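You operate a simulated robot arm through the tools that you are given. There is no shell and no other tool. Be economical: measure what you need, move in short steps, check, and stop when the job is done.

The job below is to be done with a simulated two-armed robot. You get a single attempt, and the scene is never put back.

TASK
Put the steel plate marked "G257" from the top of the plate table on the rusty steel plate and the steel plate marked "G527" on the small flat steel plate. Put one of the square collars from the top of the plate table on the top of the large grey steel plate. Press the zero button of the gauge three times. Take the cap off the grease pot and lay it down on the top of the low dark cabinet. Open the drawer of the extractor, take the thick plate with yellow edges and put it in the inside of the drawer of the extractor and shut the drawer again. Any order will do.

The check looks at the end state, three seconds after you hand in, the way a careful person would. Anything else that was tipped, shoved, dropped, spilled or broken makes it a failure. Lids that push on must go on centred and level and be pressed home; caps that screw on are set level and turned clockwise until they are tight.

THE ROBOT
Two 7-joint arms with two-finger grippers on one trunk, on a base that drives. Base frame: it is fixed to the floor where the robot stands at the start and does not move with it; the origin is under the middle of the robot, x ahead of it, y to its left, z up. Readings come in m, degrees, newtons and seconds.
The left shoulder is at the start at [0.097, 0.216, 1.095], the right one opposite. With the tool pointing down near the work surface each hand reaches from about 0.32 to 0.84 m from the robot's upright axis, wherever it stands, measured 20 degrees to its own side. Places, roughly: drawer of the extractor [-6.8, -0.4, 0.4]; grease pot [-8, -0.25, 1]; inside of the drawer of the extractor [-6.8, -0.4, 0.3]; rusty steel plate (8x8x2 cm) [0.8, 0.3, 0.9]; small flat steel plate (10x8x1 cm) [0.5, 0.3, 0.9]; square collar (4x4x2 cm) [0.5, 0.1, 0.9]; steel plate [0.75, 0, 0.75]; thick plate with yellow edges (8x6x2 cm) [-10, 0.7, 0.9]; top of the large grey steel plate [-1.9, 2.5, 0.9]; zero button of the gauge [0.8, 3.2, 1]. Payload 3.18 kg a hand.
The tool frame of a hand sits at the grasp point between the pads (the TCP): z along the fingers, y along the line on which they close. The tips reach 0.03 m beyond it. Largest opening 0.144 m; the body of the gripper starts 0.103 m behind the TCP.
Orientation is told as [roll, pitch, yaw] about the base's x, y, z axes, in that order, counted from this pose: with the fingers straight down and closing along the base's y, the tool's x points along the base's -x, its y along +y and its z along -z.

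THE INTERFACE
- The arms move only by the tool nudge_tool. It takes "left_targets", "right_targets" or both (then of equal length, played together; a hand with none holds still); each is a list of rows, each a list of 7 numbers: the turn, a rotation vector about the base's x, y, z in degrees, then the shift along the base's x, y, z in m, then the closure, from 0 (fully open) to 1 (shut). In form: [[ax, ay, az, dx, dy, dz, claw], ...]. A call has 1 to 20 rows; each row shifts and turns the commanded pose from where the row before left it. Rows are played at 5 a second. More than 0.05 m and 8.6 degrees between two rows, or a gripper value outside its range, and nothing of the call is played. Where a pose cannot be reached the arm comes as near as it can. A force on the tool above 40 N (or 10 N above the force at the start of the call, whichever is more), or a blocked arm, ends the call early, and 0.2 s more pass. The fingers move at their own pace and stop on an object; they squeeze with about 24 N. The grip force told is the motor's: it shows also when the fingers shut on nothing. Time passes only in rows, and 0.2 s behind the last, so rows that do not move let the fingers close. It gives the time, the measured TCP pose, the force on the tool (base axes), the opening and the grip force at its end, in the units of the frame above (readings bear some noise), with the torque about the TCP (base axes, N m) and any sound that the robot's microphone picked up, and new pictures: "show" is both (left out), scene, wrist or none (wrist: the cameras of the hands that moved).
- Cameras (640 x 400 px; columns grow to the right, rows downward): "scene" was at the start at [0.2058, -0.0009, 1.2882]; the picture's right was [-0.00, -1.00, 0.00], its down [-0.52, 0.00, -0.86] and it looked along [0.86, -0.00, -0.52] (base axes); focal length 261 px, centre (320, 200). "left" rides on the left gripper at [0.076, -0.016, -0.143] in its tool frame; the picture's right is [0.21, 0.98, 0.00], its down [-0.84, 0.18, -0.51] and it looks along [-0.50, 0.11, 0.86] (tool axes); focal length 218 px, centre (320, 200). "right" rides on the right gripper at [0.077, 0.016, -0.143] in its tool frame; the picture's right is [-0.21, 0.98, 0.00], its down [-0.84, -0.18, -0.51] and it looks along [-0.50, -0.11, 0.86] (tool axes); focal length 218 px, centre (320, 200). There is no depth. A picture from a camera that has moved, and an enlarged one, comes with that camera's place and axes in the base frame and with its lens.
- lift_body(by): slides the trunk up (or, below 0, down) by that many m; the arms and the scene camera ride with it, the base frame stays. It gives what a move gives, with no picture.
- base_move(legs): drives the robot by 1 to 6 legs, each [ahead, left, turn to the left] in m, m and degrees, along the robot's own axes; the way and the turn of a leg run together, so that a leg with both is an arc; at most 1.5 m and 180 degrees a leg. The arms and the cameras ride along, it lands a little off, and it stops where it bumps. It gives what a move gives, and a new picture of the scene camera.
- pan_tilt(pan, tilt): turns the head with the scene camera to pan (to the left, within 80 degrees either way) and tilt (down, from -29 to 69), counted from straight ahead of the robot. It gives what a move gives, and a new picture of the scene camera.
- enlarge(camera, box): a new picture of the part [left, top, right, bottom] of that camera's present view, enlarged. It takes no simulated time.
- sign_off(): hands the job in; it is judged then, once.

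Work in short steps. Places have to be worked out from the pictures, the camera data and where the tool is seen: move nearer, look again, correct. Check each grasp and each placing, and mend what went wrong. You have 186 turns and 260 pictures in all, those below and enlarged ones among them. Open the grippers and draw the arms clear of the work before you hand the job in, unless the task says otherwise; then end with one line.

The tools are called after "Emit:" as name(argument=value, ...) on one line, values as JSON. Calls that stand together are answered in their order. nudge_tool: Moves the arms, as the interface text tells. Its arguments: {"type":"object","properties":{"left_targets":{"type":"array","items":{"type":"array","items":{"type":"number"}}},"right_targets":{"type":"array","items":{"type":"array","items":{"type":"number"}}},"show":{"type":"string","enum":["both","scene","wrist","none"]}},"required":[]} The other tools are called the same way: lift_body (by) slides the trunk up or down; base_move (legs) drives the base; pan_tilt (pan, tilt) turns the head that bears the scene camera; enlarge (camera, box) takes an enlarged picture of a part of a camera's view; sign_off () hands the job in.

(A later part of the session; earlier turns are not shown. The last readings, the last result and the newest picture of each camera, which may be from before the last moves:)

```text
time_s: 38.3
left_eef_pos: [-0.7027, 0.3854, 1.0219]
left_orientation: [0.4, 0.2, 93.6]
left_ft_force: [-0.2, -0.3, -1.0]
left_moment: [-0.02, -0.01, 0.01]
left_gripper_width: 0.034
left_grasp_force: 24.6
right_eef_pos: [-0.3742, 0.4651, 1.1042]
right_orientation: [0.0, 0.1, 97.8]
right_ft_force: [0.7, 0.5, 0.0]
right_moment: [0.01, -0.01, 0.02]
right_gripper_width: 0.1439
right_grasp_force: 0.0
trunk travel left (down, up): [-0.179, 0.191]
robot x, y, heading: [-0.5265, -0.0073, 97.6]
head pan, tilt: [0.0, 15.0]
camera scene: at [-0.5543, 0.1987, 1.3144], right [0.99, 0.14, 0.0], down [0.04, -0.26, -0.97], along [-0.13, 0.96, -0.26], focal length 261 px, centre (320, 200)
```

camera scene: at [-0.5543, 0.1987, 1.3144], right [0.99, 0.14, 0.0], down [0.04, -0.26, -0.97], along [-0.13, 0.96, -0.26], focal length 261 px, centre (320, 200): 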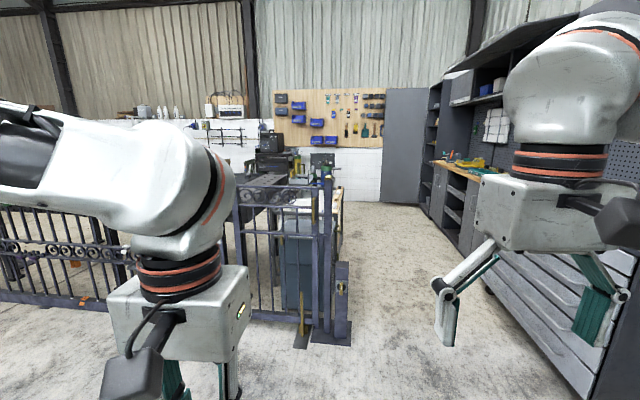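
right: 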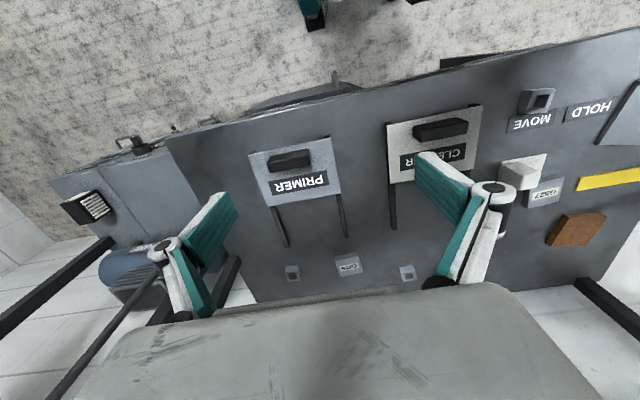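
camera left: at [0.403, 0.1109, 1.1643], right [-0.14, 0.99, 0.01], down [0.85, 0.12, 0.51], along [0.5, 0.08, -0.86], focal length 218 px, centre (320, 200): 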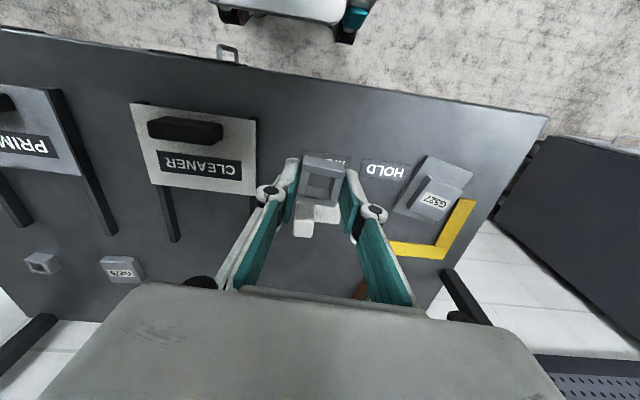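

The fence runs along y≈1.6 for x < -0.6; the opening is x≈-0.5…0.6, with the cabinet on the right. I square up, go ahead, then sidestep to the opening.

Emit:
base_move(legs=[[0, 0, -7.6], [0.55, 0, 0], [0, -0.5, 0]])

```text
time_s: 46.6
left_eef_pos: [-0.1455, 0.965, 1.0205]
left_orientation: [0.4, 0.0, 84.9]
left_ft_force: [0.5, -0.4, -1.6]
left_moment: [-0.02, 0.01, 0.01]
left_gripper_width: 0.0336
left_grasp_force: 24.2
right_eef_pos: [0.1905, 0.9931, 1.1031]
right_orientation: [0.0, 0.1, 89.0]
right_ft_force: [-0.3, 0.6, -0.9]
right_moment: [0.03, 0.03, -0.01]
right_gripper_width: 0.144
right_grasp_force: 0.0
trunk travel left (down, up): [-0.179, 0.191]
robot x, y, heading: [-0.0326, 0.5532, 89.0]
head pan, tilt: [0.0, 15.0]
camera scene: at [-0.0263, 0.7585, 1.3144], right [1.0, -0.02, 0.0], down [0.0, -0.26, -0.97], along [0.02, 0.97, -0.26], focal length 261 px, centre (320, 200)
```

scene: 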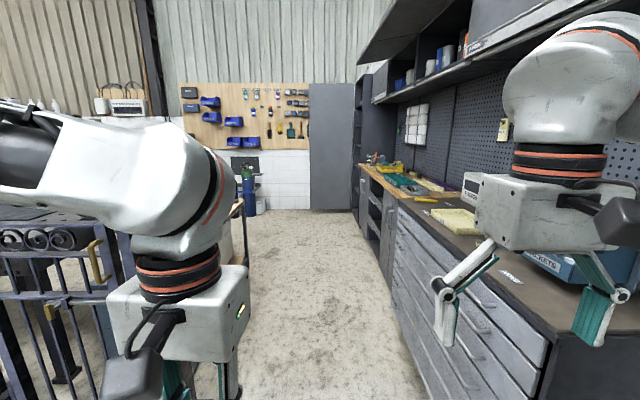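

The gap ahead is clear. I drive 1.0 m into the opening, then look left.

Emit:
base_move(legs=[[1.1, 0.03, 0]])

Emit:
pan_tilt(pan=60, tilt=25)

```text
time_s: 52.2
left_eef_pos: [-0.1497, 2.058, 1.0221]
left_orientation: [0.3, 0.2, 84.4]
left_ft_force: [-0.4, -0.4, -1.4]
left_moment: [0.0, 0.01, 0.03]
left_gripper_width: 0.0342
left_grasp_force: 24.1
right_eef_pos: [0.1875, 2.0845, 1.1024]
right_orientation: [0.0, 0.1, 88.5]
right_ft_force: [0.5, -0.3, 0.4]
right_moment: [-0.02, -0.04, 0.0]
right_gripper_width: 0.1437
right_grasp_force: 0.1
trunk travel left (down, up): [-0.179, 0.191]
robot x, y, heading: [-0.0367, 1.6412, 88.4]
head pan, tilt: [0.0, 15.0]
camera scene: at [-0.0315, 1.8505, 1.3144], right [1.0, -0.03, 0.0], down [-0.01, -0.26, -0.97], along [0.02, 0.97, -0.26], focal length 261 px, centre (320, 200)
```

scene: 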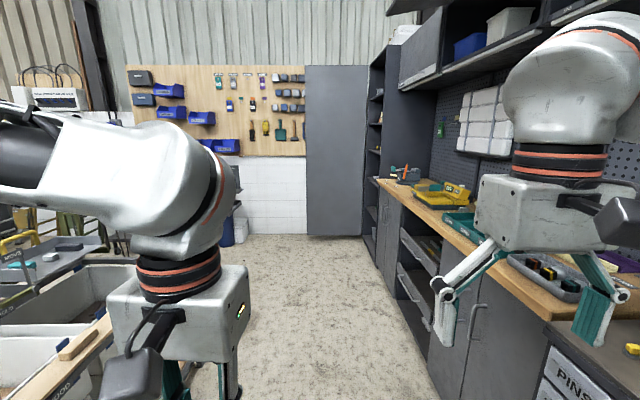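

```text
time_s: 53.5
left_eef_pos: [-0.1487, 2.0573, 1.0217]
left_orientation: [0.3, 0.1, 84.4]
left_ft_force: [0.2, 0.2, -1.6]
left_moment: [-0.01, 0.02, -0.01]
left_gripper_width: 0.0337
left_grasp_force: 24.3
right_eef_pos: [0.1878, 2.0838, 1.104]
right_orientation: [0.0, 0.2, 88.4]
right_ft_force: [0.1, 0.3, 0.4]
right_moment: [0.0, 0.0, 0.03]
right_gripper_width: 0.1439
right_grasp_force: 0.0
trunk travel left (down, up): [-0.179, 0.191]
robot x, y, heading: [-0.0374, 1.6439, 88.5]
head pan, tilt: [60.0, 25.0]
camera scene: at [-0.1124, 1.8051, 1.2981], right [0.52, 0.85, 0.0], down [0.36, -0.22, -0.91], along [-0.77, 0.47, -0.42], focal length 261 px, centre (320, 200)
```

scene: 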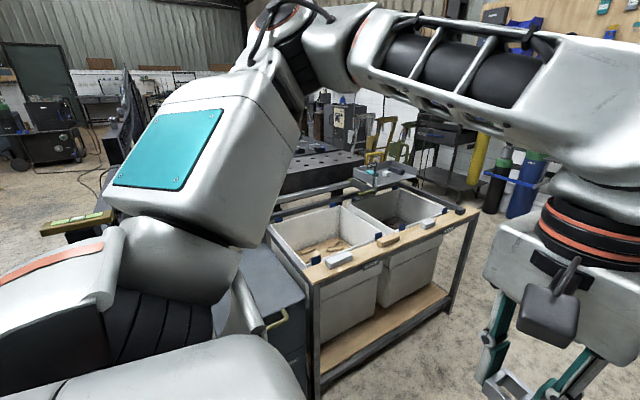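

A bin bench stands at x<-0.72, y 2.1–3.2, with the welding table behind it. I drive ahead another metre, keeping mid-gap, and look around.

Emit:
base_move(legs=[[1.2, 0.0, 0]])

Emit:
pan_tilt(pan=-50, tilt=25)

Emit:
pan_tilt(pan=75, tilt=25)

```text
time_s: 59.7
left_eef_pos: [-0.063, 3.2929, 1.0204]
left_orientation: [0.3, 0.1, 81.4]
left_ft_force: [-0.9, 0.3, -1.2]
left_moment: [0.03, -0.03, 0.03]
left_gripper_width: 0.034
left_grasp_force: 24.2
right_eef_pos: [0.2731, 3.3008, 1.1025]
right_orientation: [0.0, 0.1, 85.6]
right_ft_force: [0.0, 0.0, 0.1]
right_moment: [-0.04, -0.01, 0.02]
right_gripper_width: 0.1436
right_grasp_force: 0.0
trunk travel left (down, up): [-0.179, 0.191]
robot x, y, heading: [0.0244, 2.8769, 85.4]
head pan, tilt: [60.0, 25.0]
camera scene: at [-0.0402, 3.0388, 1.2981], right [0.57, 0.82, 0.0], down [0.35, -0.24, -0.91], along [-0.75, 0.51, -0.42], focal length 261 px, centre (320, 200)
```

scene: 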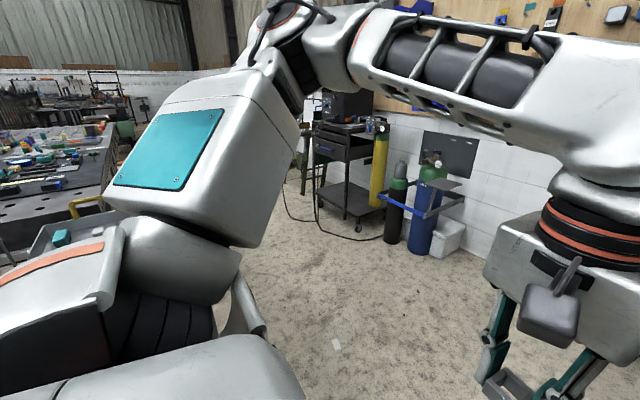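

```text
time_s: 61.6
left_eef_pos: [-0.0635, 3.2928, 1.0206]
left_orientation: [0.4, 0.1, 81.4]
left_ft_force: [-0.4, 0.1, -0.5]
left_moment: [0.01, -0.05, -0.02]
left_gripper_width: 0.0339
left_grasp_force: 24.6
right_eef_pos: [0.2729, 3.3017, 1.1034]
right_orientation: [0.1, 0.1, 85.5]
right_ft_force: [0.0, -0.3, 0.9]
right_moment: [-0.01, -0.04, -0.01]
right_gripper_width: 0.144
right_grasp_force: 0.1
trunk travel left (down, up): [-0.179, 0.191]
robot x, y, heading: [0.0261, 2.8712, 85.7]
head pan, tilt: [-50.0, 25.0]
camera scene: at [0.1107, 3.0401, 1.2981], right [0.58, -0.81, 0.0], down [-0.34, -0.25, -0.91], along [0.74, 0.53, -0.42], focal length 261 px, centre (320, 200)
```

scene: 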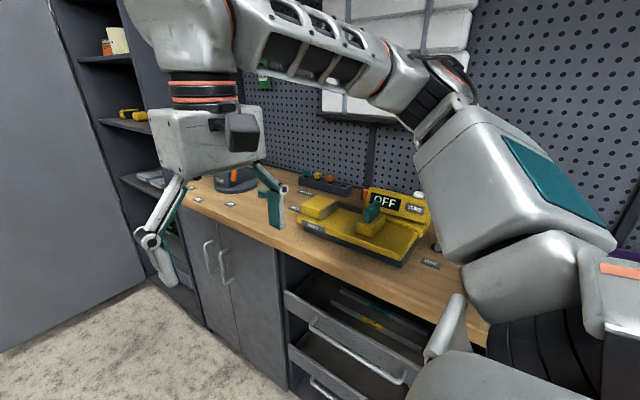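

```text
time_s: 63.6
left_eef_pos: [-0.0633, 3.291, 1.0216]
left_orientation: [0.4, 0.1, 81.4]
left_ft_force: [0.4, 0.3, -0.7]
left_moment: [-0.02, -0.02, -0.01]
left_gripper_width: 0.0338
left_grasp_force: 23.8
right_eef_pos: [0.2742, 3.3017, 1.1043]
right_orientation: [0.0, 0.0, 85.5]
right_ft_force: [0.1, -0.2, -0.6]
right_moment: [-0.01, -0.01, 0.03]
right_gripper_width: 0.1441
right_grasp_force: 0.1
trunk travel left (down, up): [-0.179, 0.191]
robot x, y, heading: [0.0283, 2.8721, 85.3]
head pan, tilt: [75.0, 25.0]
camera scene: at [-0.0511, 3.0173, 1.2981], right [0.33, 0.94, 0.0], down [0.4, -0.14, -0.91], along [-0.85, 0.3, -0.42], focal length 261 px, centre (320, 200)
```

scene: 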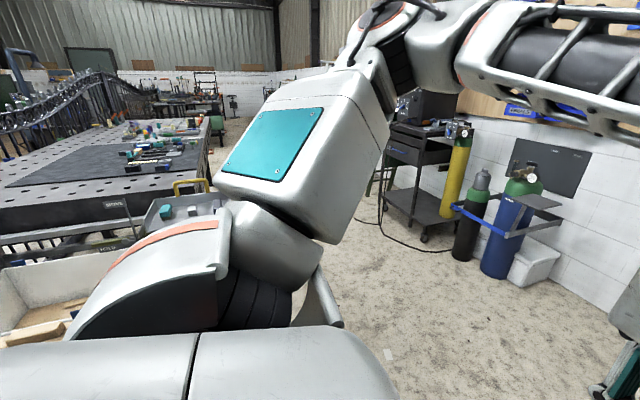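

The grey sheet on the welding table is visible (north end y≈2.8). The gauge should be on the bench to my right, so I do that first: turn to face the bench.

Emit:
base_move(legs=[[0, 0, -85]])

Emit:
pan_tilt(pan=0, tilt=30)

```text
time_s: 67.6
left_eef_pos: [0.434, 3.0028, 1.0212]
left_orientation: [0.4, 0.0, -2.7]
left_ft_force: [-0.2, 0.1, -0.6]
left_moment: [0.01, 0.02, -0.02]
left_gripper_width: 0.0336
left_grasp_force: 24.1
right_eef_pos: [0.4766, 2.6691, 1.1041]
right_orientation: [0.0, 0.1, 1.3]
right_ft_force: [-0.1, -0.3, 0.8]
right_moment: [0.01, 0.0, -0.04]
right_gripper_width: 0.1438
right_grasp_force: 0.0
trunk travel left (down, up): [-0.179, 0.191]
robot x, y, heading: [0.0261, 2.8734, 1.5]
head pan, tilt: [75.0, 25.0]
camera scene: at [0.1631, 2.9644, 1.2982], right [0.97, -0.24, 0.0], down [-0.1, -0.41, -0.91], along [0.21, 0.88, -0.42], focal length 261 px, centre (320, 200)
```

scene: 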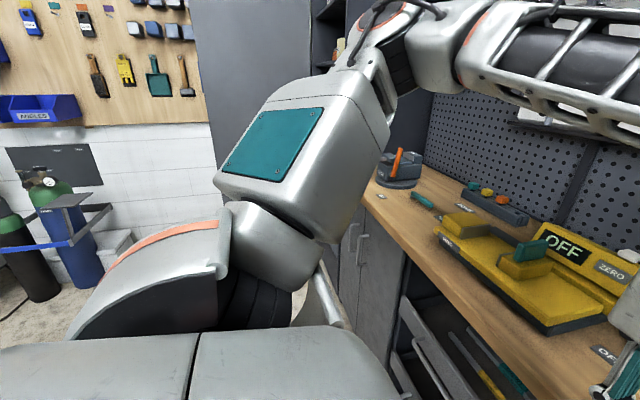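

```text
time_s: 69.1
left_eef_pos: [0.433, 3.0035, 1.0207]
left_orientation: [0.4, 0.1, -2.8]
left_ft_force: [1.7, 0.2, -0.7]
left_moment: [-0.03, 0.01, 0.0]
left_gripper_width: 0.0335
left_grasp_force: 24.1
right_eef_pos: [0.4755, 2.669, 1.1033]
right_orientation: [-0.1, 0.1, 1.3]
right_ft_force: [0.1, -0.2, -0.6]
right_moment: [-0.01, -0.02, -0.03]
right_gripper_width: 0.1442
right_grasp_force: 0.0
trunk travel left (down, up): [-0.179, 0.191]
robot x, y, heading: [0.0243, 2.8704, 1.5]
head pan, tilt: [0.0, 30.0]
camera scene: at [0.2317, 2.8772, 1.2902], right [0.02, -1.0, 0.0], down [-0.5, -0.01, -0.87], along [0.87, 0.02, -0.5], focal length 261 px, centre (320, 200)
```

scene: 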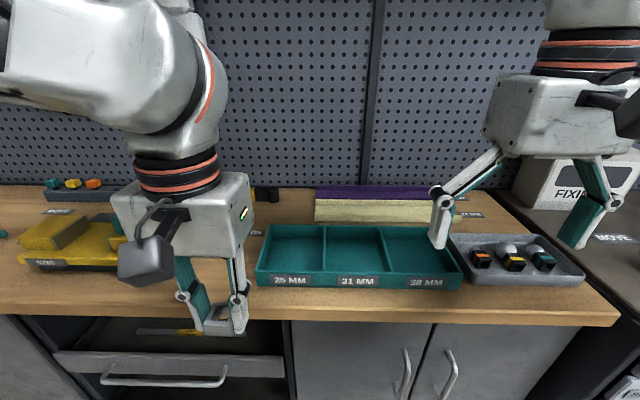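

The gauge is the yellow unit to the left, with ZERO right of its display near (0.82, 3.22). I sidestep left 0.45 m so the right hand faces it.

Emit:
base_move(legs=[[0, 0.45, 0]])

Emit:
pan_tilt(pan=-10, tilt=35)

```text
time_s: 73.6
left_eef_pos: [0.4215, 3.455, 1.0211]
left_orientation: [0.5, 0.1, -2.4]
left_ft_force: [-1.2, 0.0, -1.6]
left_moment: [-0.02, 0.02, 0.03]
left_gripper_width: 0.0336
left_grasp_force: 24.0
right_eef_pos: [0.466, 3.1224, 1.1042]
right_orientation: [0.0, 0.1, 1.7]
right_ft_force: [0.0, -0.1, 0.2]
right_moment: [-0.04, -0.01, -0.02]
right_gripper_width: 0.144
right_grasp_force: 0.0
trunk travel left (down, up): [-0.179, 0.191]
robot x, y, heading: [0.0128, 3.3184, 1.9]
head pan, tilt: [0.0, 30.0]
camera scene: at [0.22, 3.3287, 1.2902], right [0.03, -1.0, 0.0], down [-0.5, -0.01, -0.87], along [0.87, 0.03, -0.5], focal length 261 px, centre (320, 200)
```

scene: 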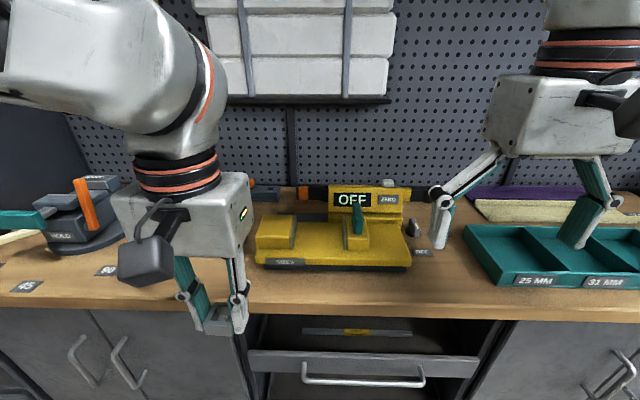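

```text
time_s: 74.3
left_eef_pos: [0.4212, 3.4566, 1.021]
left_orientation: [0.5, 0.0, -2.5]
left_ft_force: [-1.4, -0.5, -0.5]
left_moment: [0.02, -0.02, -0.01]
left_gripper_width: 0.0339
left_grasp_force: 23.6
right_eef_pos: [0.4656, 3.122, 1.1042]
right_orientation: [0.1, 0.2, 1.6]
right_ft_force: [0.4, -0.4, 1.0]
right_moment: [-0.05, 0.01, -0.01]
right_gripper_width: 0.1439
right_grasp_force: 0.0
trunk travel left (down, up): [-0.179, 0.191]
robot x, y, heading: [0.015, 3.3243, 1.7]
head pan, tilt: [-10.0, 35.0]
camera scene: at [0.2167, 3.3132, 1.2824], right [-0.14, -0.99, 0.0], down [-0.57, 0.08, -0.82], along [0.81, -0.12, -0.57], focal length 261 px, centre (320, 200)
```

scene: 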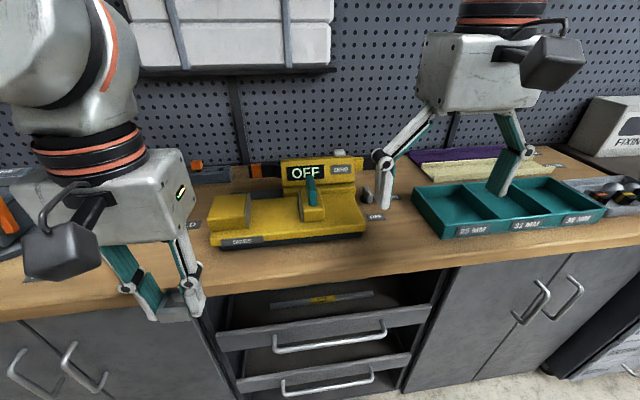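

Emit:
enlarge(camera="scene", box=[200, 140, 400, 265])

```text
3.20 times, centred on (300, 202) of scene
camera zoom: at [0.2167, 3.3132, 1.2824], right [-0.14, -0.99, 0.0], down [-0.57, 0.08, -0.82], along [0.81, -0.12, -0.57], focal length 835 px, centre (384, 192)
```

zoom: 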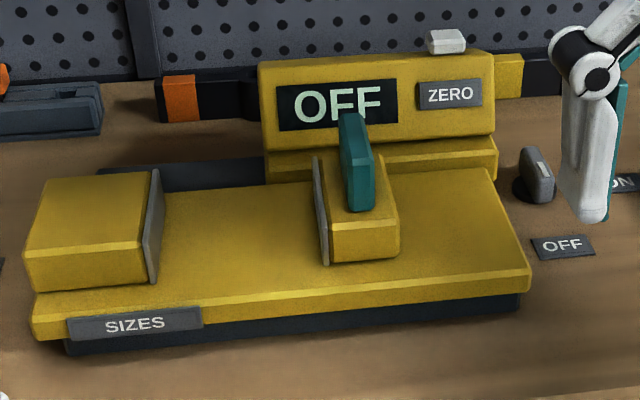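

The zero button is the pale key on top of the display housing. I raise both hands, then drive 12 cm nearer.

Emit:
nudge_tool(left_targets=[[0, 0, 0, 0, 0, 0.04, 0.95], [0, 0, 0, 0, 0, 0.04, 0.95], [0, 0, 0, 0, 0, 0.04, 0.95]], right_targets=[[0, 0, 0, 0, 0, 0.03, 0.5], [0, 0, 0, 0, 0, 0.03, 1], [0, 0, 0, 0, 0, 0.03, 1]], show="none")

Emit:
base_move(legs=[[0.12, 0, -1.5]])

Emit:
nudge_tool(right_targets=[[0, 0, 0, 0.03, 0.0, 0, 1], [0, 0, 0, 0.04, 0.01, 0, 1], [0, 0, 0, 0.04, 0.01, 0, 1], [0, 0, 0, 0, 0.0, 0, 1]], show="both")

```text
time_s: 75.1
left_eef_pos: [0.4172, 3.4563, 1.0699]
left_orientation: [0.4, 0.0, -2.5]
left_ft_force: [0.8, 0.0, -0.9]
left_moment: [-0.01, -0.03, -0.02]
left_gripper_width: 0.0336
left_grasp_force: 24.1
left hand out of reach, approached as far as the arm can: row 2, 3
right_eef_pos: [0.4646, 3.1224, 1.1944]
right_orientation: [0.1, -0.1, 1.7]
right_ft_force: [0.4, 0.2, 0.0]
right_moment: [-0.01, -0.04, -0.01]
right_gripper_width: 0.0
right_grasp_force: 23.6
trunk travel left (down, up): [-0.179, 0.191]
robot x, y, heading: [0.0128, 3.3235, 1.6]
head pan, tilt: [-10.0, 35.0]
```

```text
time_s: 76.3
left_eef_pos: [0.5409, 3.4472, 1.0687]
left_orientation: [0.5, 0.1, -3.9]
left_ft_force: [1.6, 0.3, -1.5]
left_moment: [0.0, 0.06, 0.02]
left_gripper_width: 0.0338
left_grasp_force: 24.3
right_eef_pos: [0.5782, 3.1119, 1.1932]
right_orientation: [0.1, 0.1, 0.1]
right_ft_force: [0.0, -0.3, 0.4]
right_moment: [-0.03, 0.02, 0.0]
right_gripper_width: 0.0002
right_grasp_force: 24.1
trunk travel left (down, up): [-0.179, 0.191]
robot x, y, heading: [0.1329, 3.326, 0.2]
head pan, tilt: [-10.0, 35.0]
camera scene: at [0.3351, 3.3096, 1.2825], right [-0.17, -0.99, 0.0], down [-0.57, 0.1, -0.82], along [0.81, -0.14, -0.57], focal length 261 px, centre (320, 200)
```

scene: 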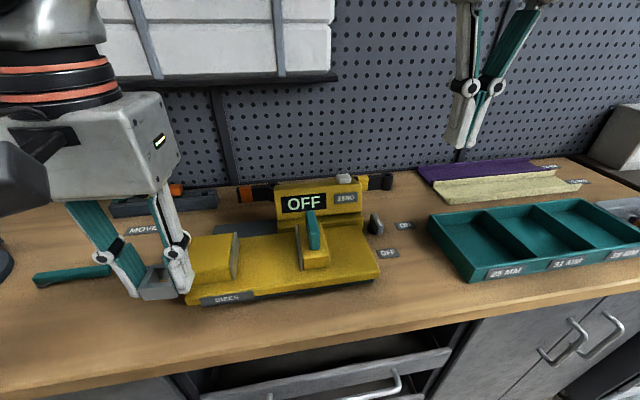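

```text
time_s: 77.3
left_eef_pos: [0.5406, 3.4477, 1.0691]
left_orientation: [0.4, 0.2, -4.0]
left_ft_force: [0.5, 0.4, -1.2]
left_moment: [-0.01, 0.0, -0.03]
left_gripper_width: 0.0338
left_grasp_force: 23.9
right_eef_pos: [0.6489, 3.1242, 1.1883]
right_orientation: [0.0, 0.2, 0.1]
right_ft_force: [-0.4, 0.3, -0.1]
right_moment: [0.01, 0.0, 0.03]
right_gripper_width: 0.0
right_grasp_force: 24.1
right hand out of reach, approached as far as the arm can: row 3
trunk travel left (down, up): [-0.179, 0.191]
robot x, y, heading: [0.1301, 3.3255, -0.2]
head pan, tilt: [-10.0, 35.0]
camera scene: at [0.3351, 3.31, 1.2822], right [-0.17, -0.99, 0.0], down [-0.57, 0.1, -0.82], along [0.81, -0.14, -0.57], focal length 261 px, centre (320, 200)
camera right: at [0.5728, 3.139, 1.3318], right [0.21, 0.98, 0.0], down [0.84, -0.18, 0.51], along [0.49, -0.1, -0.86], focal length 218 px, centre (320, 200)
```

scene: 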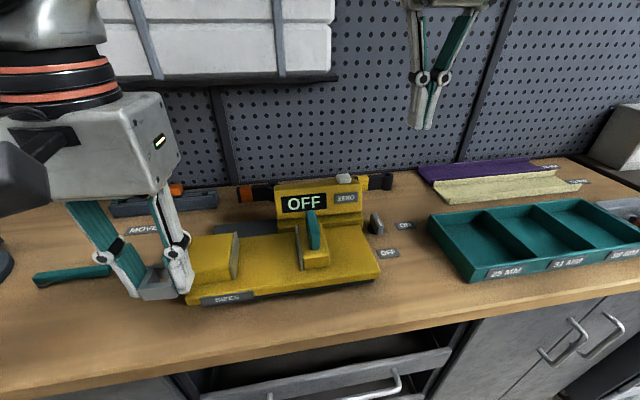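
right: 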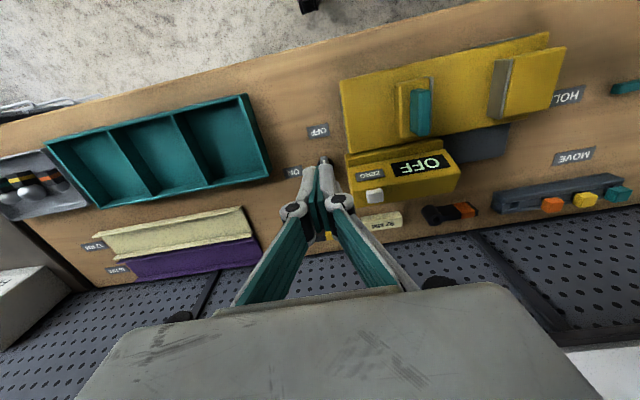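

Triangulated button: about (0.748, 3.192, 1.037). I bring the closed right fingertips above it (tips ~3 cm clear).

Emit:
nudge_tool(right_targets=[[0, 0, 0, 0.01, 0.015, -0.04, 1], [0, 0, 0, 0.03, 0.02, -0.03, 1], [0, 0, 0, 0.03, 0.02, -0.015, 1], [0, 0, 0, 0.02, 0.01, 0, 1], [0, 0, 0, 0, 0, 0, 1]], show="both")

```text
time_s: 78.5
left_eef_pos: [0.5404, 3.447, 1.0697]
left_orientation: [0.4, 0.1, -4.0]
left_ft_force: [-0.4, -0.6, -0.9]
left_moment: [0.0, -0.02, 0.0]
left_gripper_width: 0.0337
left_grasp_force: 24.0
right_eef_pos: [0.7342, 3.1873, 1.1086]
right_orientation: [0.0, 0.1, 0.0]
right_ft_force: [0.7, 0.4, 0.6]
right_moment: [-0.01, 0.04, -0.02]
right_gripper_width: 0.0001
right_grasp_force: 24.0
trunk travel left (down, up): [-0.179, 0.191]
robot x, y, heading: [0.1316, 3.3235, 0.2]
head pan, tilt: [-10.0, 35.0]
camera scene: at [0.3345, 3.3094, 1.2825], right [-0.17, -0.99, 0.0], down [-0.57, 0.1, -0.82], along [0.81, -0.14, -0.57], focal length 261 px, centre (320, 200)
camera right: at [0.6599, 3.2019, 1.2513], right [0.21, 0.98, 0.0], down [0.84, -0.18, 0.51], along [0.5, -0.1, -0.86], focal length 218 px, centre (320, 200)
```

scene: 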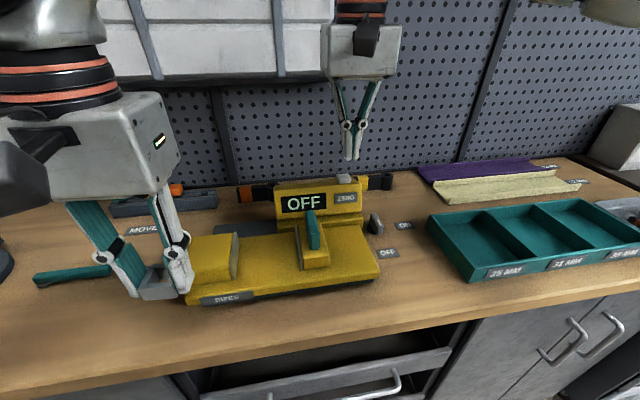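
right: 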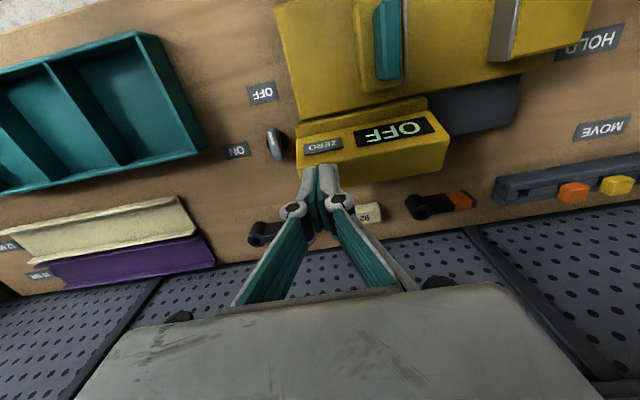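

Consistent. I shift (+14, +5 mm) and lower to just above the key.

Emit:
nudge_tool(right_targets=[[0, 0, 0, 0.013, 0.005, -0.01, 1], [0, 0, 0, 0, 0, -0.01, 1], [0, 0, 0, 0, 0, -0.008, 1], [0, 0, 0, 0, 0, 0, 1]], show="scene")

Emit:
enlarge(camera="scene", box=[270, 120, 430, 220])

```text
time_s: 79.5
left_eef_pos: [0.54, 3.4486, 1.069]
left_orientation: [0.4, 0.1, -4.0]
left_ft_force: [-0.7, -0.4, -0.5]
left_moment: [-0.03, -0.06, -0.02]
left_gripper_width: 0.0335
left_grasp_force: 24.0
right_eef_pos: [0.7495, 3.1928, 1.0792]
right_orientation: [0.0, 0.2, 0.1]
right_ft_force: [0.6, -0.8, 0.9]
right_moment: [-0.01, -0.04, 0.0]
right_gripper_width: 0.0
right_grasp_force: 23.6
trunk travel left (down, up): [-0.179, 0.191]
robot x, y, heading: [0.1326, 3.3253, 0.2]
head pan, tilt: [-10.0, 35.0]
camera scene: at [0.3345, 3.3097, 1.2824], right [-0.17, -0.99, 0.0], down [-0.56, 0.1, -0.82], along [0.81, -0.14, -0.57], focal length 261 px, centre (320, 200)
```

scene: 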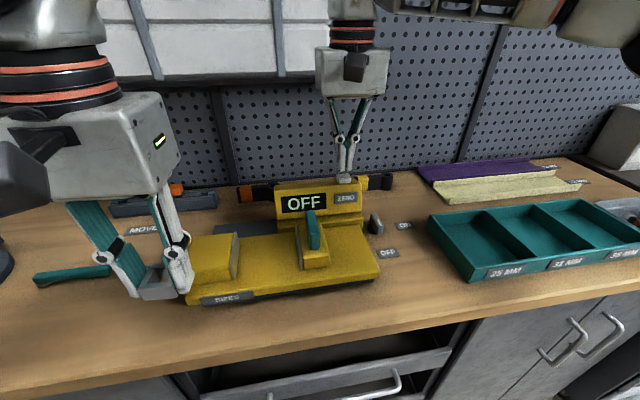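

```text
4.00 times, centred on (350, 170) of scene
camera zoom: at [0.3345, 3.3097, 1.2824], right [-0.17, -0.99, 0.0], down [-0.56, 0.1, -0.82], along [0.81, -0.14, -0.57], focal length 1044 px, centre (200, 320)
```

zoom: 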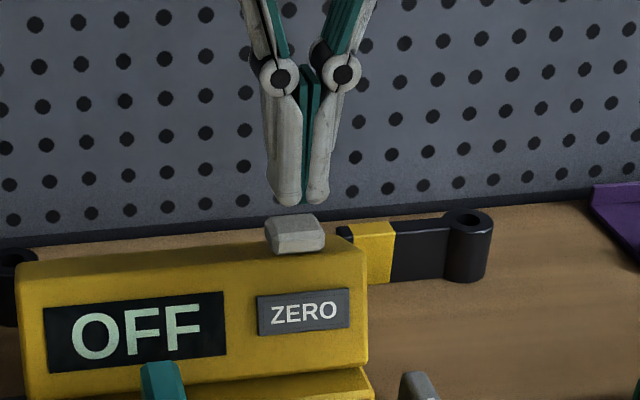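

Tips are right above the key. I lower slowly watching force.

Emit:
nudge_tool(right_targets=[[0, 0, 0, 0, 0, -0.004, 1], [0, 0, 0, 0, 0, -0.004, 1], [0, 0, 0, 0, 0, -0.003, 1], [0, 0, 0, 0, 0, 0, 1]], show="none")

Emit:
enlarge(camera="scene", box=[270, 120, 430, 220])

```text
time_s: 80.5
left_eef_pos: [0.5417, 3.448, 1.0691]
left_orientation: [0.4, 0.2, -4.0]
left_ft_force: [0.4, 0.3, -1.0]
left_moment: [-0.02, 0.01, 0.0]
left_gripper_width: 0.0336
left_grasp_force: 24.3
right_eef_pos: [0.7488, 3.1916, 1.0685]
right_orientation: [0.0, 0.0, 0.1]
right_ft_force: [0.8, -0.6, 0.1]
right_moment: [0.02, 0.02, 0.01]
right_gripper_width: 0.0001
right_grasp_force: 23.5
trunk travel left (down, up): [-0.179, 0.191]
robot x, y, heading: [0.1304, 3.3251, 0.4]
head pan, tilt: [-10.0, 35.0]
```

```text
4.00 times, centred on (350, 170) of scene
camera zoom: at [0.3346, 3.3097, 1.2824], right [-0.17, -0.99, 0.0], down [-0.57, 0.1, -0.82], along [0.81, -0.14, -0.57], focal length 1044 px, centre (200, 320)
```

zoom: 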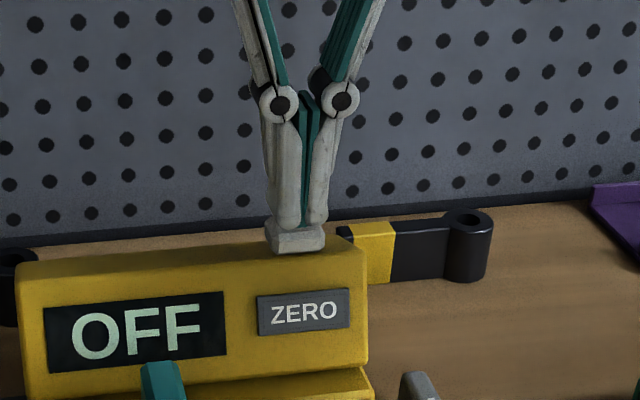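

Very near contact. I press down a few mm more.

Emit:
nudge_tool(right_targets=[[0, 0, 0, 0, 0, -0.002, 1], [0, 0, 0, 0, 0, -0.002, 1], [0, 0, 0, 0, 0, -0.002, 1], [0, 0, 0, 0, 0, 0, 1]], show="none")

Emit:
enlarge(camera="scene", box=[270, 120, 430, 220])

```text
time_s: 81.5
left_eef_pos: [0.5405, 3.4471, 1.0693]
left_orientation: [0.4, 0.1, -3.9]
left_ft_force: [-0.7, 0.2, -0.7]
left_moment: [0.04, 0.01, 0.0]
left_gripper_width: 0.0337
left_grasp_force: 24.0
right_eef_pos: [0.7497, 3.1929, 1.0609]
right_orientation: [0.1, 0.2, 0.2]
right_ft_force: [0.3, 0.4, 0.1]
right_moment: [-0.02, -0.01, 0.02]
right_gripper_width: 0.0002
right_grasp_force: 24.2
trunk travel left (down, up): [-0.179, 0.191]
robot x, y, heading: [0.1365, 3.3267, 0.1]
head pan, tilt: [-10.0, 35.0]
```

```text
4.00 times, centred on (350, 170) of scene
camera zoom: at [0.3346, 3.3097, 1.2824], right [-0.17, -0.99, 0.0], down [-0.57, 0.1, -0.82], along [0.81, -0.14, -0.57], focal length 1044 px, centre (200, 320)
```

zoom: 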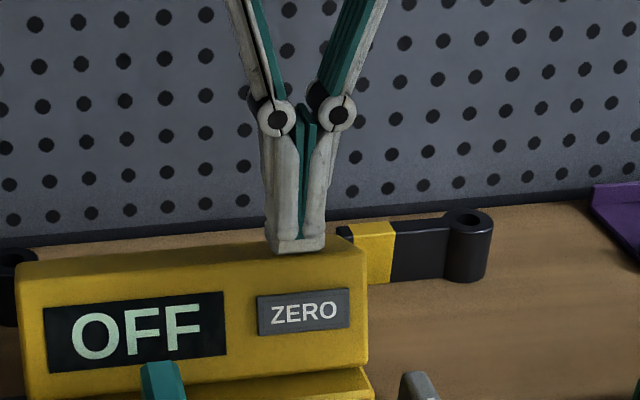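

Tips cover the key's top face but no clear force yet; I press on further.

Emit:
nudge_tool(right_targets=[[0, 0, 0, 0, 0, -0.002, 1], [0, 0, 0, 0, 0, -0.002, 1], [0, 0, 0, 0, 0, 0, 1]], show="wrist")

Emit:
enlarge(camera="scene", box=[270, 120, 430, 220])

```text
time_s: 82.3
left_eef_pos: [0.5407, 3.4474, 1.068]
left_orientation: [0.4, 0.0, -4.0]
left_ft_force: [0.1, -0.8, -1.5]
left_moment: [0.01, -0.02, -0.01]
left_gripper_width: 0.0337
left_grasp_force: 24.0
right_eef_pos: [0.7504, 3.1941, 1.0578]
right_orientation: [0.0, 0.1, 0.0]
right_ft_force: [0.1, 1.3, 1.6]
right_moment: [0.01, 0.01, 0.02]
right_gripper_width: 0.0062
right_grasp_force: 31.2
trunk travel left (down, up): [-0.179, 0.191]
robot x, y, heading: [0.1328, 3.3271, -0.0]
head pan, tilt: [-10.0, 35.0]
camera right: at [0.6757, 3.2078, 1.201], right [0.21, 0.98, 0.0], down [0.84, -0.18, 0.51], along [0.5, -0.1, -0.86], focal length 218 px, centre (320, 200)
```

right: 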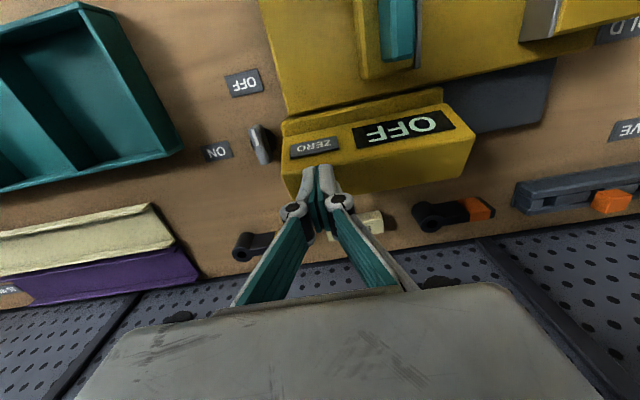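

```text
4.00 times, centred on (350, 170) of scene
camera zoom: at [0.3346, 3.3097, 1.2824], right [-0.17, -0.99, 0.0], down [-0.57, 0.1, -0.82], along [0.81, -0.14, -0.57], focal length 1044 px, centre (200, 320)
```

zoom: 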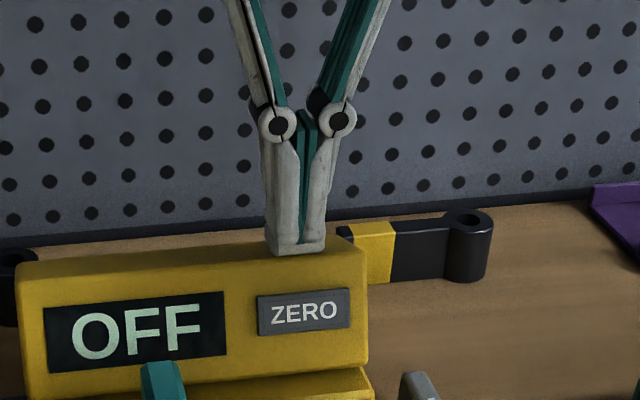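

The fingers react (spread 6 mm), so contact has begun. I push 3 mm more.

Emit:
nudge_tool(right_targets=[[0, 0, 0, 0, 0, -0.002, 1], [0, 0, 0, 0, 0, -0.002, 1], [0, 0, 0, 0, 0, 0, 1]], show="none")

Emit:
enlarge(camera="scene", box=[310, 140, 390, 190])

```text
time_s: 83.1
left_eef_pos: [0.5397, 3.4469, 1.0682]
left_orientation: [0.4, 0.1, -4.0]
left_ft_force: [-0.8, 0.5, -1.8]
left_moment: [0.01, 0.0, -0.01]
left_gripper_width: 0.0339
left_grasp_force: 24.0
right_eef_pos: [0.7498, 3.1931, 1.0544]
right_orientation: [0.0, 0.0, 0.1]
right_ft_force: [1.0, -0.6, 2.6]
right_moment: [-0.01, -0.02, 0.04]
right_gripper_width: 0.0059
right_grasp_force: 30.9
trunk travel left (down, up): [-0.179, 0.191]
robot x, y, heading: [0.1289, 3.3274, 0.2]
head pan, tilt: [-10.0, 35.0]
heard: click
```

```text
8.00 times, centred on (350, 165) of scene
camera zoom: at [0.3345, 3.3097, 1.2824], right [-0.17, -0.99, 0.0], down [-0.57, 0.1, -0.82], along [0.81, -0.14, -0.57], focal length 2087 px, centre (80, 480)
```

zoom: 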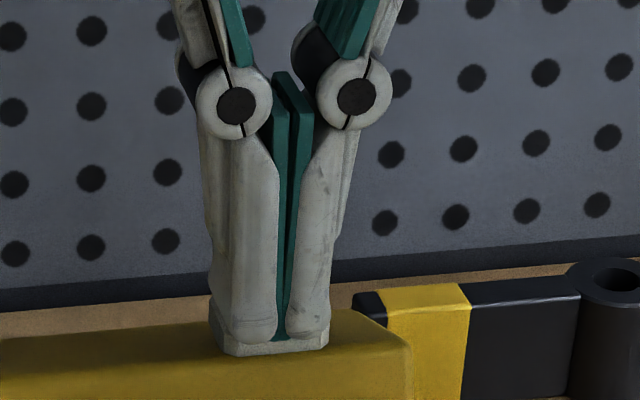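

A click: press 1. I rise 12 mm to release, then press again.

Emit:
nudge_tool(right_targets=[[0, 0, 0, 0, 0, 0.008, 1], [0, 0, 0, 0, 0, 0.008, 1], [0, 0, 0, 0, 0, 0, 1], [0, 0, 0, 0, 0, 0, 1]], show="none")

Emit:
nudge_tool(right_targets=[[0, 0, 0, 0, 0, -0.006, 1], [0, 0, 0, 0, 0, -0.004, 1], [0, 0, 0, 0, 0, -0.003, 1], [0, 0, 0, 0, 0, -0.003, 1], [0, 0, 0, 0, 0, 0, 1]], show="none")

```text
time_s: 84.1
left_eef_pos: [0.5404, 3.4481, 1.0694]
left_orientation: [0.4, 0.1, -4.0]
left_ft_force: [0.5, 0.0, -0.8]
left_moment: [-0.01, 0.03, -0.02]
left_gripper_width: 0.0339
left_grasp_force: 24.1
right_eef_pos: [0.7504, 3.1931, 1.0718]
right_orientation: [0.1, 0.1, 0.2]
right_ft_force: [-0.6, 0.4, 0.1]
right_moment: [0.02, 0.0, 0.05]
right_gripper_width: 0.0
right_grasp_force: 30.6
trunk travel left (down, up): [-0.179, 0.191]
robot x, y, heading: [0.1357, 3.3196, 0.1]
head pan, tilt: [-10.0, 35.0]
```

```text
time_s: 85.3
left_eef_pos: [0.5393, 3.4469, 1.0695]
left_orientation: [0.4, 0.1, -4.0]
left_ft_force: [0.3, -0.2, -1.1]
left_moment: [-0.01, 0.0, 0.02]
left_gripper_width: 0.0337
left_grasp_force: 23.8
right_eef_pos: [0.7498, 3.1933, 1.0531]
right_orientation: [0.0, 0.1, 0.1]
right_ft_force: [-1.2, 1.1, 2.5]
right_moment: [0.04, 0.03, 0.02]
right_gripper_width: 0.006
right_grasp_force: 30.1
trunk travel left (down, up): [-0.179, 0.191]
robot x, y, heading: [0.1301, 3.325, 0.3]
head pan, tilt: [-10.0, 35.0]
heard: click
```

Second click heard. Release and press a third time, then check.

Emit:
nudge_tool(right_targets=[[0, 0, 0, 0, 0, 0.008, 1], [0, 0, 0, 0, 0, 0.008, 1], [0, 0, 0, 0, 0, 0, 1], [0, 0, 0, 0, 0, 0, 1]], show="none")

Emit:
nudge_tool(right_targets=[[0, 0, 0, 0, 0, -0.006, 1], [0, 0, 0, 0, 0, -0.004, 1], [0, 0, 0, 0, 0, -0.003, 1], [0, 0, 0, 0, 0, -0.003, 1], [0, 0, 0, 0, 0, 0, 1]], show="none")

```text
time_s: 86.3
left_eef_pos: [0.5399, 3.4481, 1.0686]
left_orientation: [0.4, 0.1, -4.0]
left_ft_force: [-0.5, -0.6, -1.3]
left_moment: [0.01, -0.01, -0.01]
left_gripper_width: 0.0338
left_grasp_force: 24.0
right_eef_pos: [0.7508, 3.1945, 1.071]
right_orientation: [0.1, 0.1, 0.0]
right_ft_force: [-0.4, 0.1, -0.3]
right_moment: [0.02, 0.01, 0.03]
right_gripper_width: 0.0001
right_grasp_force: 30.8
trunk travel left (down, up): [-0.179, 0.191]
robot x, y, heading: [0.1302, 3.3272, 0.0]
head pan, tilt: [-10.0, 35.0]
```

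```text
time_s: 87.5
left_eef_pos: [0.5408, 3.4471, 1.069]
left_orientation: [0.3, 0.1, -4.0]
left_ft_force: [-0.3, 0.0, -1.8]
left_moment: [0.02, -0.01, -0.01]
left_gripper_width: 0.0339
left_grasp_force: 24.1
right_eef_pos: [0.7512, 3.195, 1.0543]
right_orientation: [0.1, 0.1, 0.0]
right_ft_force: [1.3, 0.3, 2.7]
right_moment: [0.02, -0.02, -0.03]
right_gripper_width: 0.0061
right_grasp_force: 30.4
trunk travel left (down, up): [-0.179, 0.191]
robot x, y, heading: [0.135, 3.3293, 0.3]
head pan, tilt: [-10.0, 35.0]
heard: click
```

Three clicks. I raise the right hand and draw it back.

Emit:
nudge_tool(right_targets=[[0, 0, 0, 0, 0, 0.03, 1], [0, 0, 0, 0, 0, 0.04, 1], [0, 0, 0, -0.04, 0, 0.02, 1], [0, 0, 0, -0.045, -0.01, 0, 1], [0, 0, 0, -0.045, -0.01, 0, 1], [0, 0, 0, -0.045, -0.01, 0, 1], [0, 0, 0, -0.045, -0.01, 0, 1], [0, 0, 0, -0.03, 0, 0, 1]], show="scene")

```text
time_s: 89.3
left_eef_pos: [0.5411, 3.4483, 1.069]
left_orientation: [0.4, 0.0, -4.0]
left_ft_force: [-0.3, -0.5, -0.7]
left_moment: [0.03, 0.02, 0.04]
left_gripper_width: 0.0336
left_grasp_force: 23.8
right_eef_pos: [0.4984, 3.1533, 1.136]
right_orientation: [0.1, 0.2, 0.2]
right_ft_force: [0.6, -1.0, -1.0]
right_moment: [0.03, -0.04, -0.01]
right_gripper_width: 0.0002
right_grasp_force: 30.6
right hand out of reach, approached as far as the arm can: row 2
trunk travel left (down, up): [-0.179, 0.191]
robot x, y, heading: [0.1342, 3.3245, 0.3]
head pan, tilt: [-10.0, 35.0]
camera scene: at [0.3345, 3.3099, 1.2824], right [-0.17, -0.99, 0.0], down [-0.56, 0.1, -0.82], along [0.81, -0.14, -0.57], focal length 261 px, centre (320, 200)
```

scene: 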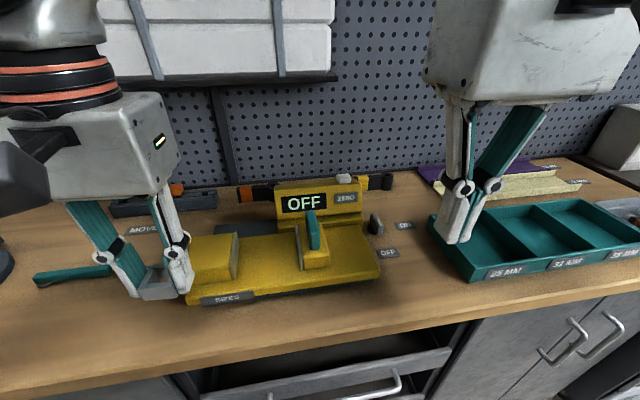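

Gauge intact. I back off 0.3 m, turn left to face west and look for the route to the welding table.

Emit:
base_move(legs=[[-0.3, 0.1, 0], [0, 0, 170]])

Emit:
pan_tilt(pan=0, tilt=25)

```text
time_s: 98.4
left_eef_pos: [-0.589, 3.3645, 1.0696]
left_orientation: [0.3, 0.1, 167.3]
left_ft_force: [0.5, 0.1, -1.1]
left_moment: [0.01, -0.02, 0.0]
left_gripper_width: 0.0337
left_grasp_force: 24.2
right_eef_pos: [-0.503, 3.6491, 1.1357]
right_orientation: [0.0, 0.0, 171.5]
right_ft_force: [-0.6, 0.3, 0.3]
right_moment: [0.02, 0.0, 0.02]
right_gripper_width: 0.0002
right_grasp_force: 30.2
trunk travel left (down, up): [-0.179, 0.191]
robot x, y, heading: [-0.1693, 3.4233, 171.4]
head pan, tilt: [-10.0, 35.0]
camera scene: at [-0.363, 3.4673, 1.2824], right [0.32, 0.95, 0.0], down [0.54, -0.18, -0.82], along [-0.78, 0.26, -0.57], focal length 261 px, centre (320, 200)
```

scene: 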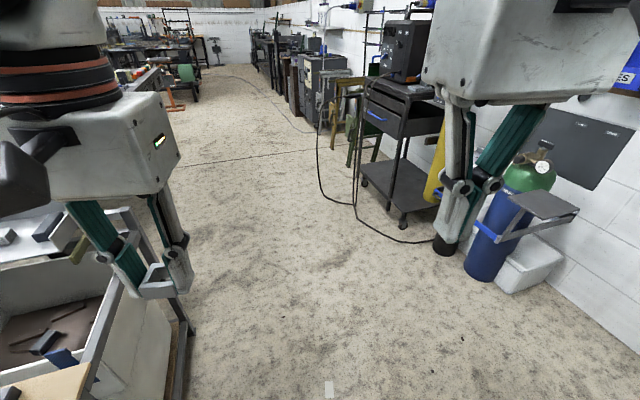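

```text
time_s: 99.1
left_eef_pos: [-0.5901, 3.3633, 1.0694]
left_orientation: [0.4, 0.1, 167.2]
left_ft_force: [-0.6, -0.3, -1.1]
left_moment: [0.0, -0.01, 0.01]
left_gripper_width: 0.0335
left_grasp_force: 24.3
right_eef_pos: [-0.5032, 3.6486, 1.1355]
right_orientation: [0.0, 0.1, 171.4]
right_ft_force: [0.4, -0.2, -0.2]
right_moment: [0.01, 0.03, -0.03]
right_gripper_width: 0.0001
right_grasp_force: 30.7
trunk travel left (down, up): [-0.179, 0.191]
robot x, y, heading: [-0.1686, 3.4236, 171.3]
head pan, tilt: [0.0, 25.0]
camera scene: at [-0.3707, 3.4532, 1.2981], right [0.15, 0.99, 0.0], down [0.42, -0.06, -0.91], along [-0.9, 0.14, -0.42], focal length 261 px, centre (320, 200)
```

scene: 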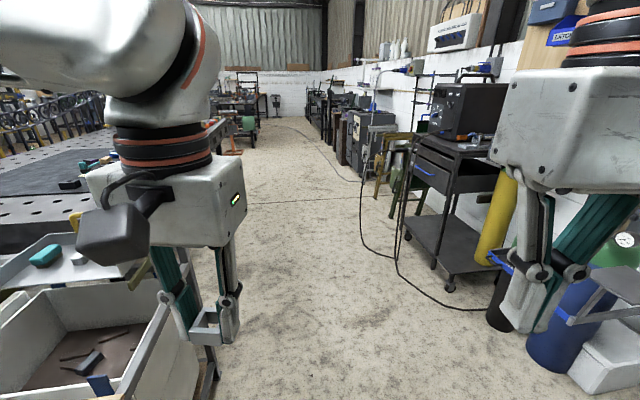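

The aisle along y≈3.6 is clear. I square to 180°, sidestep right, and go 1.4 m west.

Emit:
base_move(legs=[[0, 0, 9], [0, -0.25, 0], [1.4, 0, 0]])

Emit:
pan_tilt(pan=75, tilt=30)

```text
time_s: 109.1
left_eef_pos: [-1.9517, 3.5294, 1.0697]
left_orientation: [0.4, 0.1, 177.2]
left_ft_force: [0.3, 0.3, -1.2]
left_moment: [-0.01, -0.02, -0.01]
left_gripper_width: 0.0339
left_grasp_force: 24.2
right_eef_pos: [-1.916, 3.8237, 1.1357]
right_orientation: [0.0, 0.2, -178.8]
right_ft_force: [-0.1, 0.1, -0.3]
right_moment: [0.0, -0.01, 0.01]
right_gripper_width: 0.0
right_grasp_force: 31.3
trunk travel left (down, up): [-0.179, 0.191]
robot x, y, heading: [-1.5429, 3.6621, -178.9]
head pan, tilt: [0.0, 25.0]
camera scene: at [-1.7506, 3.6544, 1.2981], right [-0.02, 1.0, 0.0], down [0.42, 0.01, -0.91], along [-0.91, -0.02, -0.42], focal length 261 px, centre (320, 200)
```

scene: 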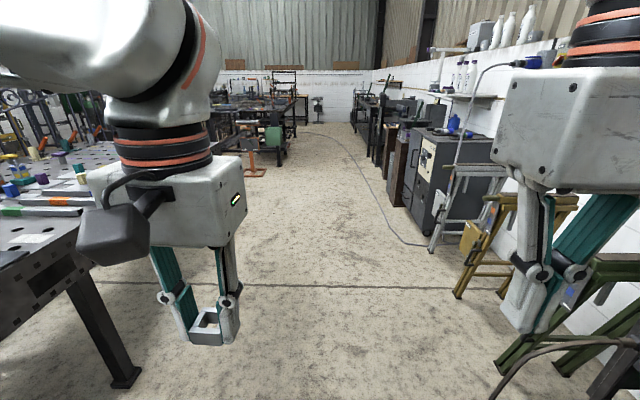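

```text
time_s: 110.6
left_eef_pos: [-1.9523, 3.5285, 1.0696]
left_orientation: [0.4, 0.1, 177.2]
left_ft_force: [0.0, -0.4, -1.3]
left_moment: [-0.02, -0.01, -0.07]
left_gripper_width: 0.0338
left_grasp_force: 23.9
right_eef_pos: [-1.9157, 3.8231, 1.1349]
right_orientation: [0.0, 0.0, -178.6]
right_ft_force: [0.6, 0.2, -0.5]
right_moment: [0.02, 0.01, 0.0]
right_gripper_width: 0.0002
right_grasp_force: 30.4
trunk travel left (down, up): [-0.179, 0.191]
robot x, y, heading: [-1.5465, 3.6559, -178.7]
head pan, tilt: [75.0, 30.0]
camera scene: at [-1.6797, 3.5687, 1.2902], right [-0.97, 0.24, 0.0], down [0.12, 0.49, -0.87], along [-0.2, -0.84, -0.5], focal length 261 px, centre (320, 200)
```

scene: 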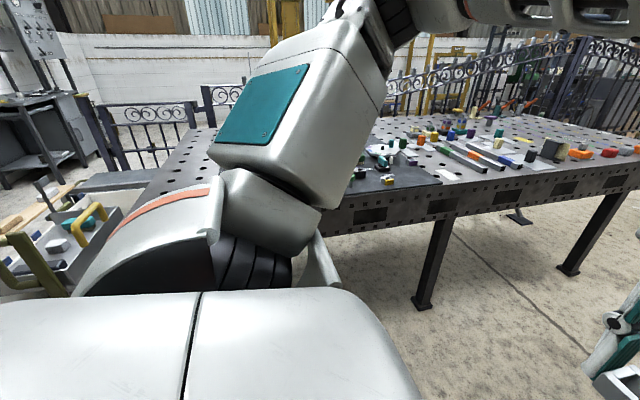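

I turn left 88° to face the welding table.

Emit:
base_move(legs=[[0, 0, 88.5]])

Emit:
pan_tilt(pan=0, tilt=30)

```text
time_s: 114.7
left_eef_pos: [-1.4357, 3.2476, 1.0694]
left_orientation: [0.4, 0.0, -95.9]
left_ft_force: [-0.5, 0.1, -1.0]
left_moment: [0.01, 0.0, -0.02]
left_gripper_width: 0.0336
left_grasp_force: 23.4
right_eef_pos: [-1.7277, 3.2996, 1.1355]
right_orientation: [0.1, 0.2, -91.6]
right_ft_force: [0.9, -0.2, 0.2]
right_moment: [-0.02, 0.02, -0.01]
right_gripper_width: 0.0001
right_grasp_force: 31.0
trunk travel left (down, up): [-0.179, 0.191]
robot x, y, heading: [-1.5458, 3.6589, -91.6]
head pan, tilt: [75.0, 30.0]
camera scene: at [-1.4603, 3.519, 1.2902], right [-0.29, -0.96, 0.0], down [-0.48, 0.14, -0.87], along [0.83, -0.25, -0.5], focal length 261 px, centre (320, 200)
```

scene: 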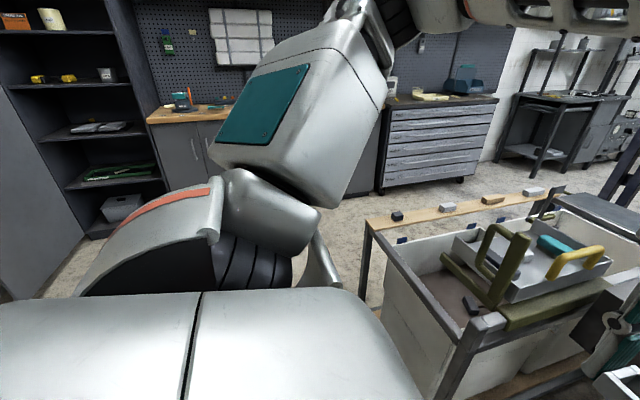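

```text
time_s: 116.2
left_eef_pos: [-1.4359, 3.2476, 1.0686]
left_orientation: [0.3, 0.0, -95.8]
left_ft_force: [0.3, -0.1, -2.0]
left_moment: [-0.01, 0.01, 0.02]
left_gripper_width: 0.0335
left_grasp_force: 23.3
right_eef_pos: [-1.7284, 3.2993, 1.1359]
right_orientation: [0.1, 0.1, -91.7]
right_ft_force: [-0.1, 0.0, -0.2]
right_moment: [-0.01, 0.0, 0.0]
right_gripper_width: 0.0001
right_grasp_force: 30.6
trunk travel left (down, up): [-0.179, 0.191]
robot x, y, heading: [-1.5479, 3.6557, -91.6]
head pan, tilt: [0.0, 30.0]
camera scene: at [-1.5497, 3.4545, 1.2902], right [-1.0, 0.03, 0.0], down [0.01, 0.5, -0.87], along [-0.02, -0.87, -0.5], focal length 261 px, centre (320, 200)
```

scene: 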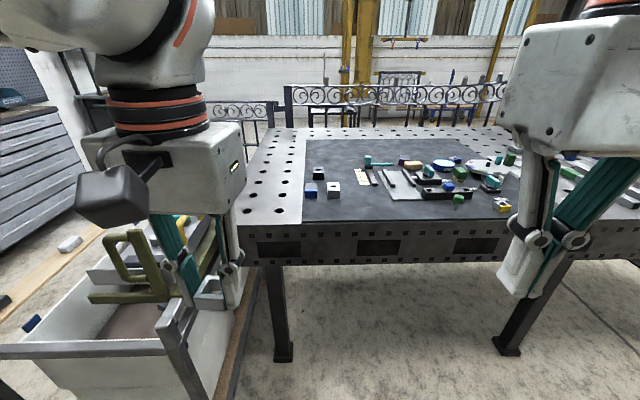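

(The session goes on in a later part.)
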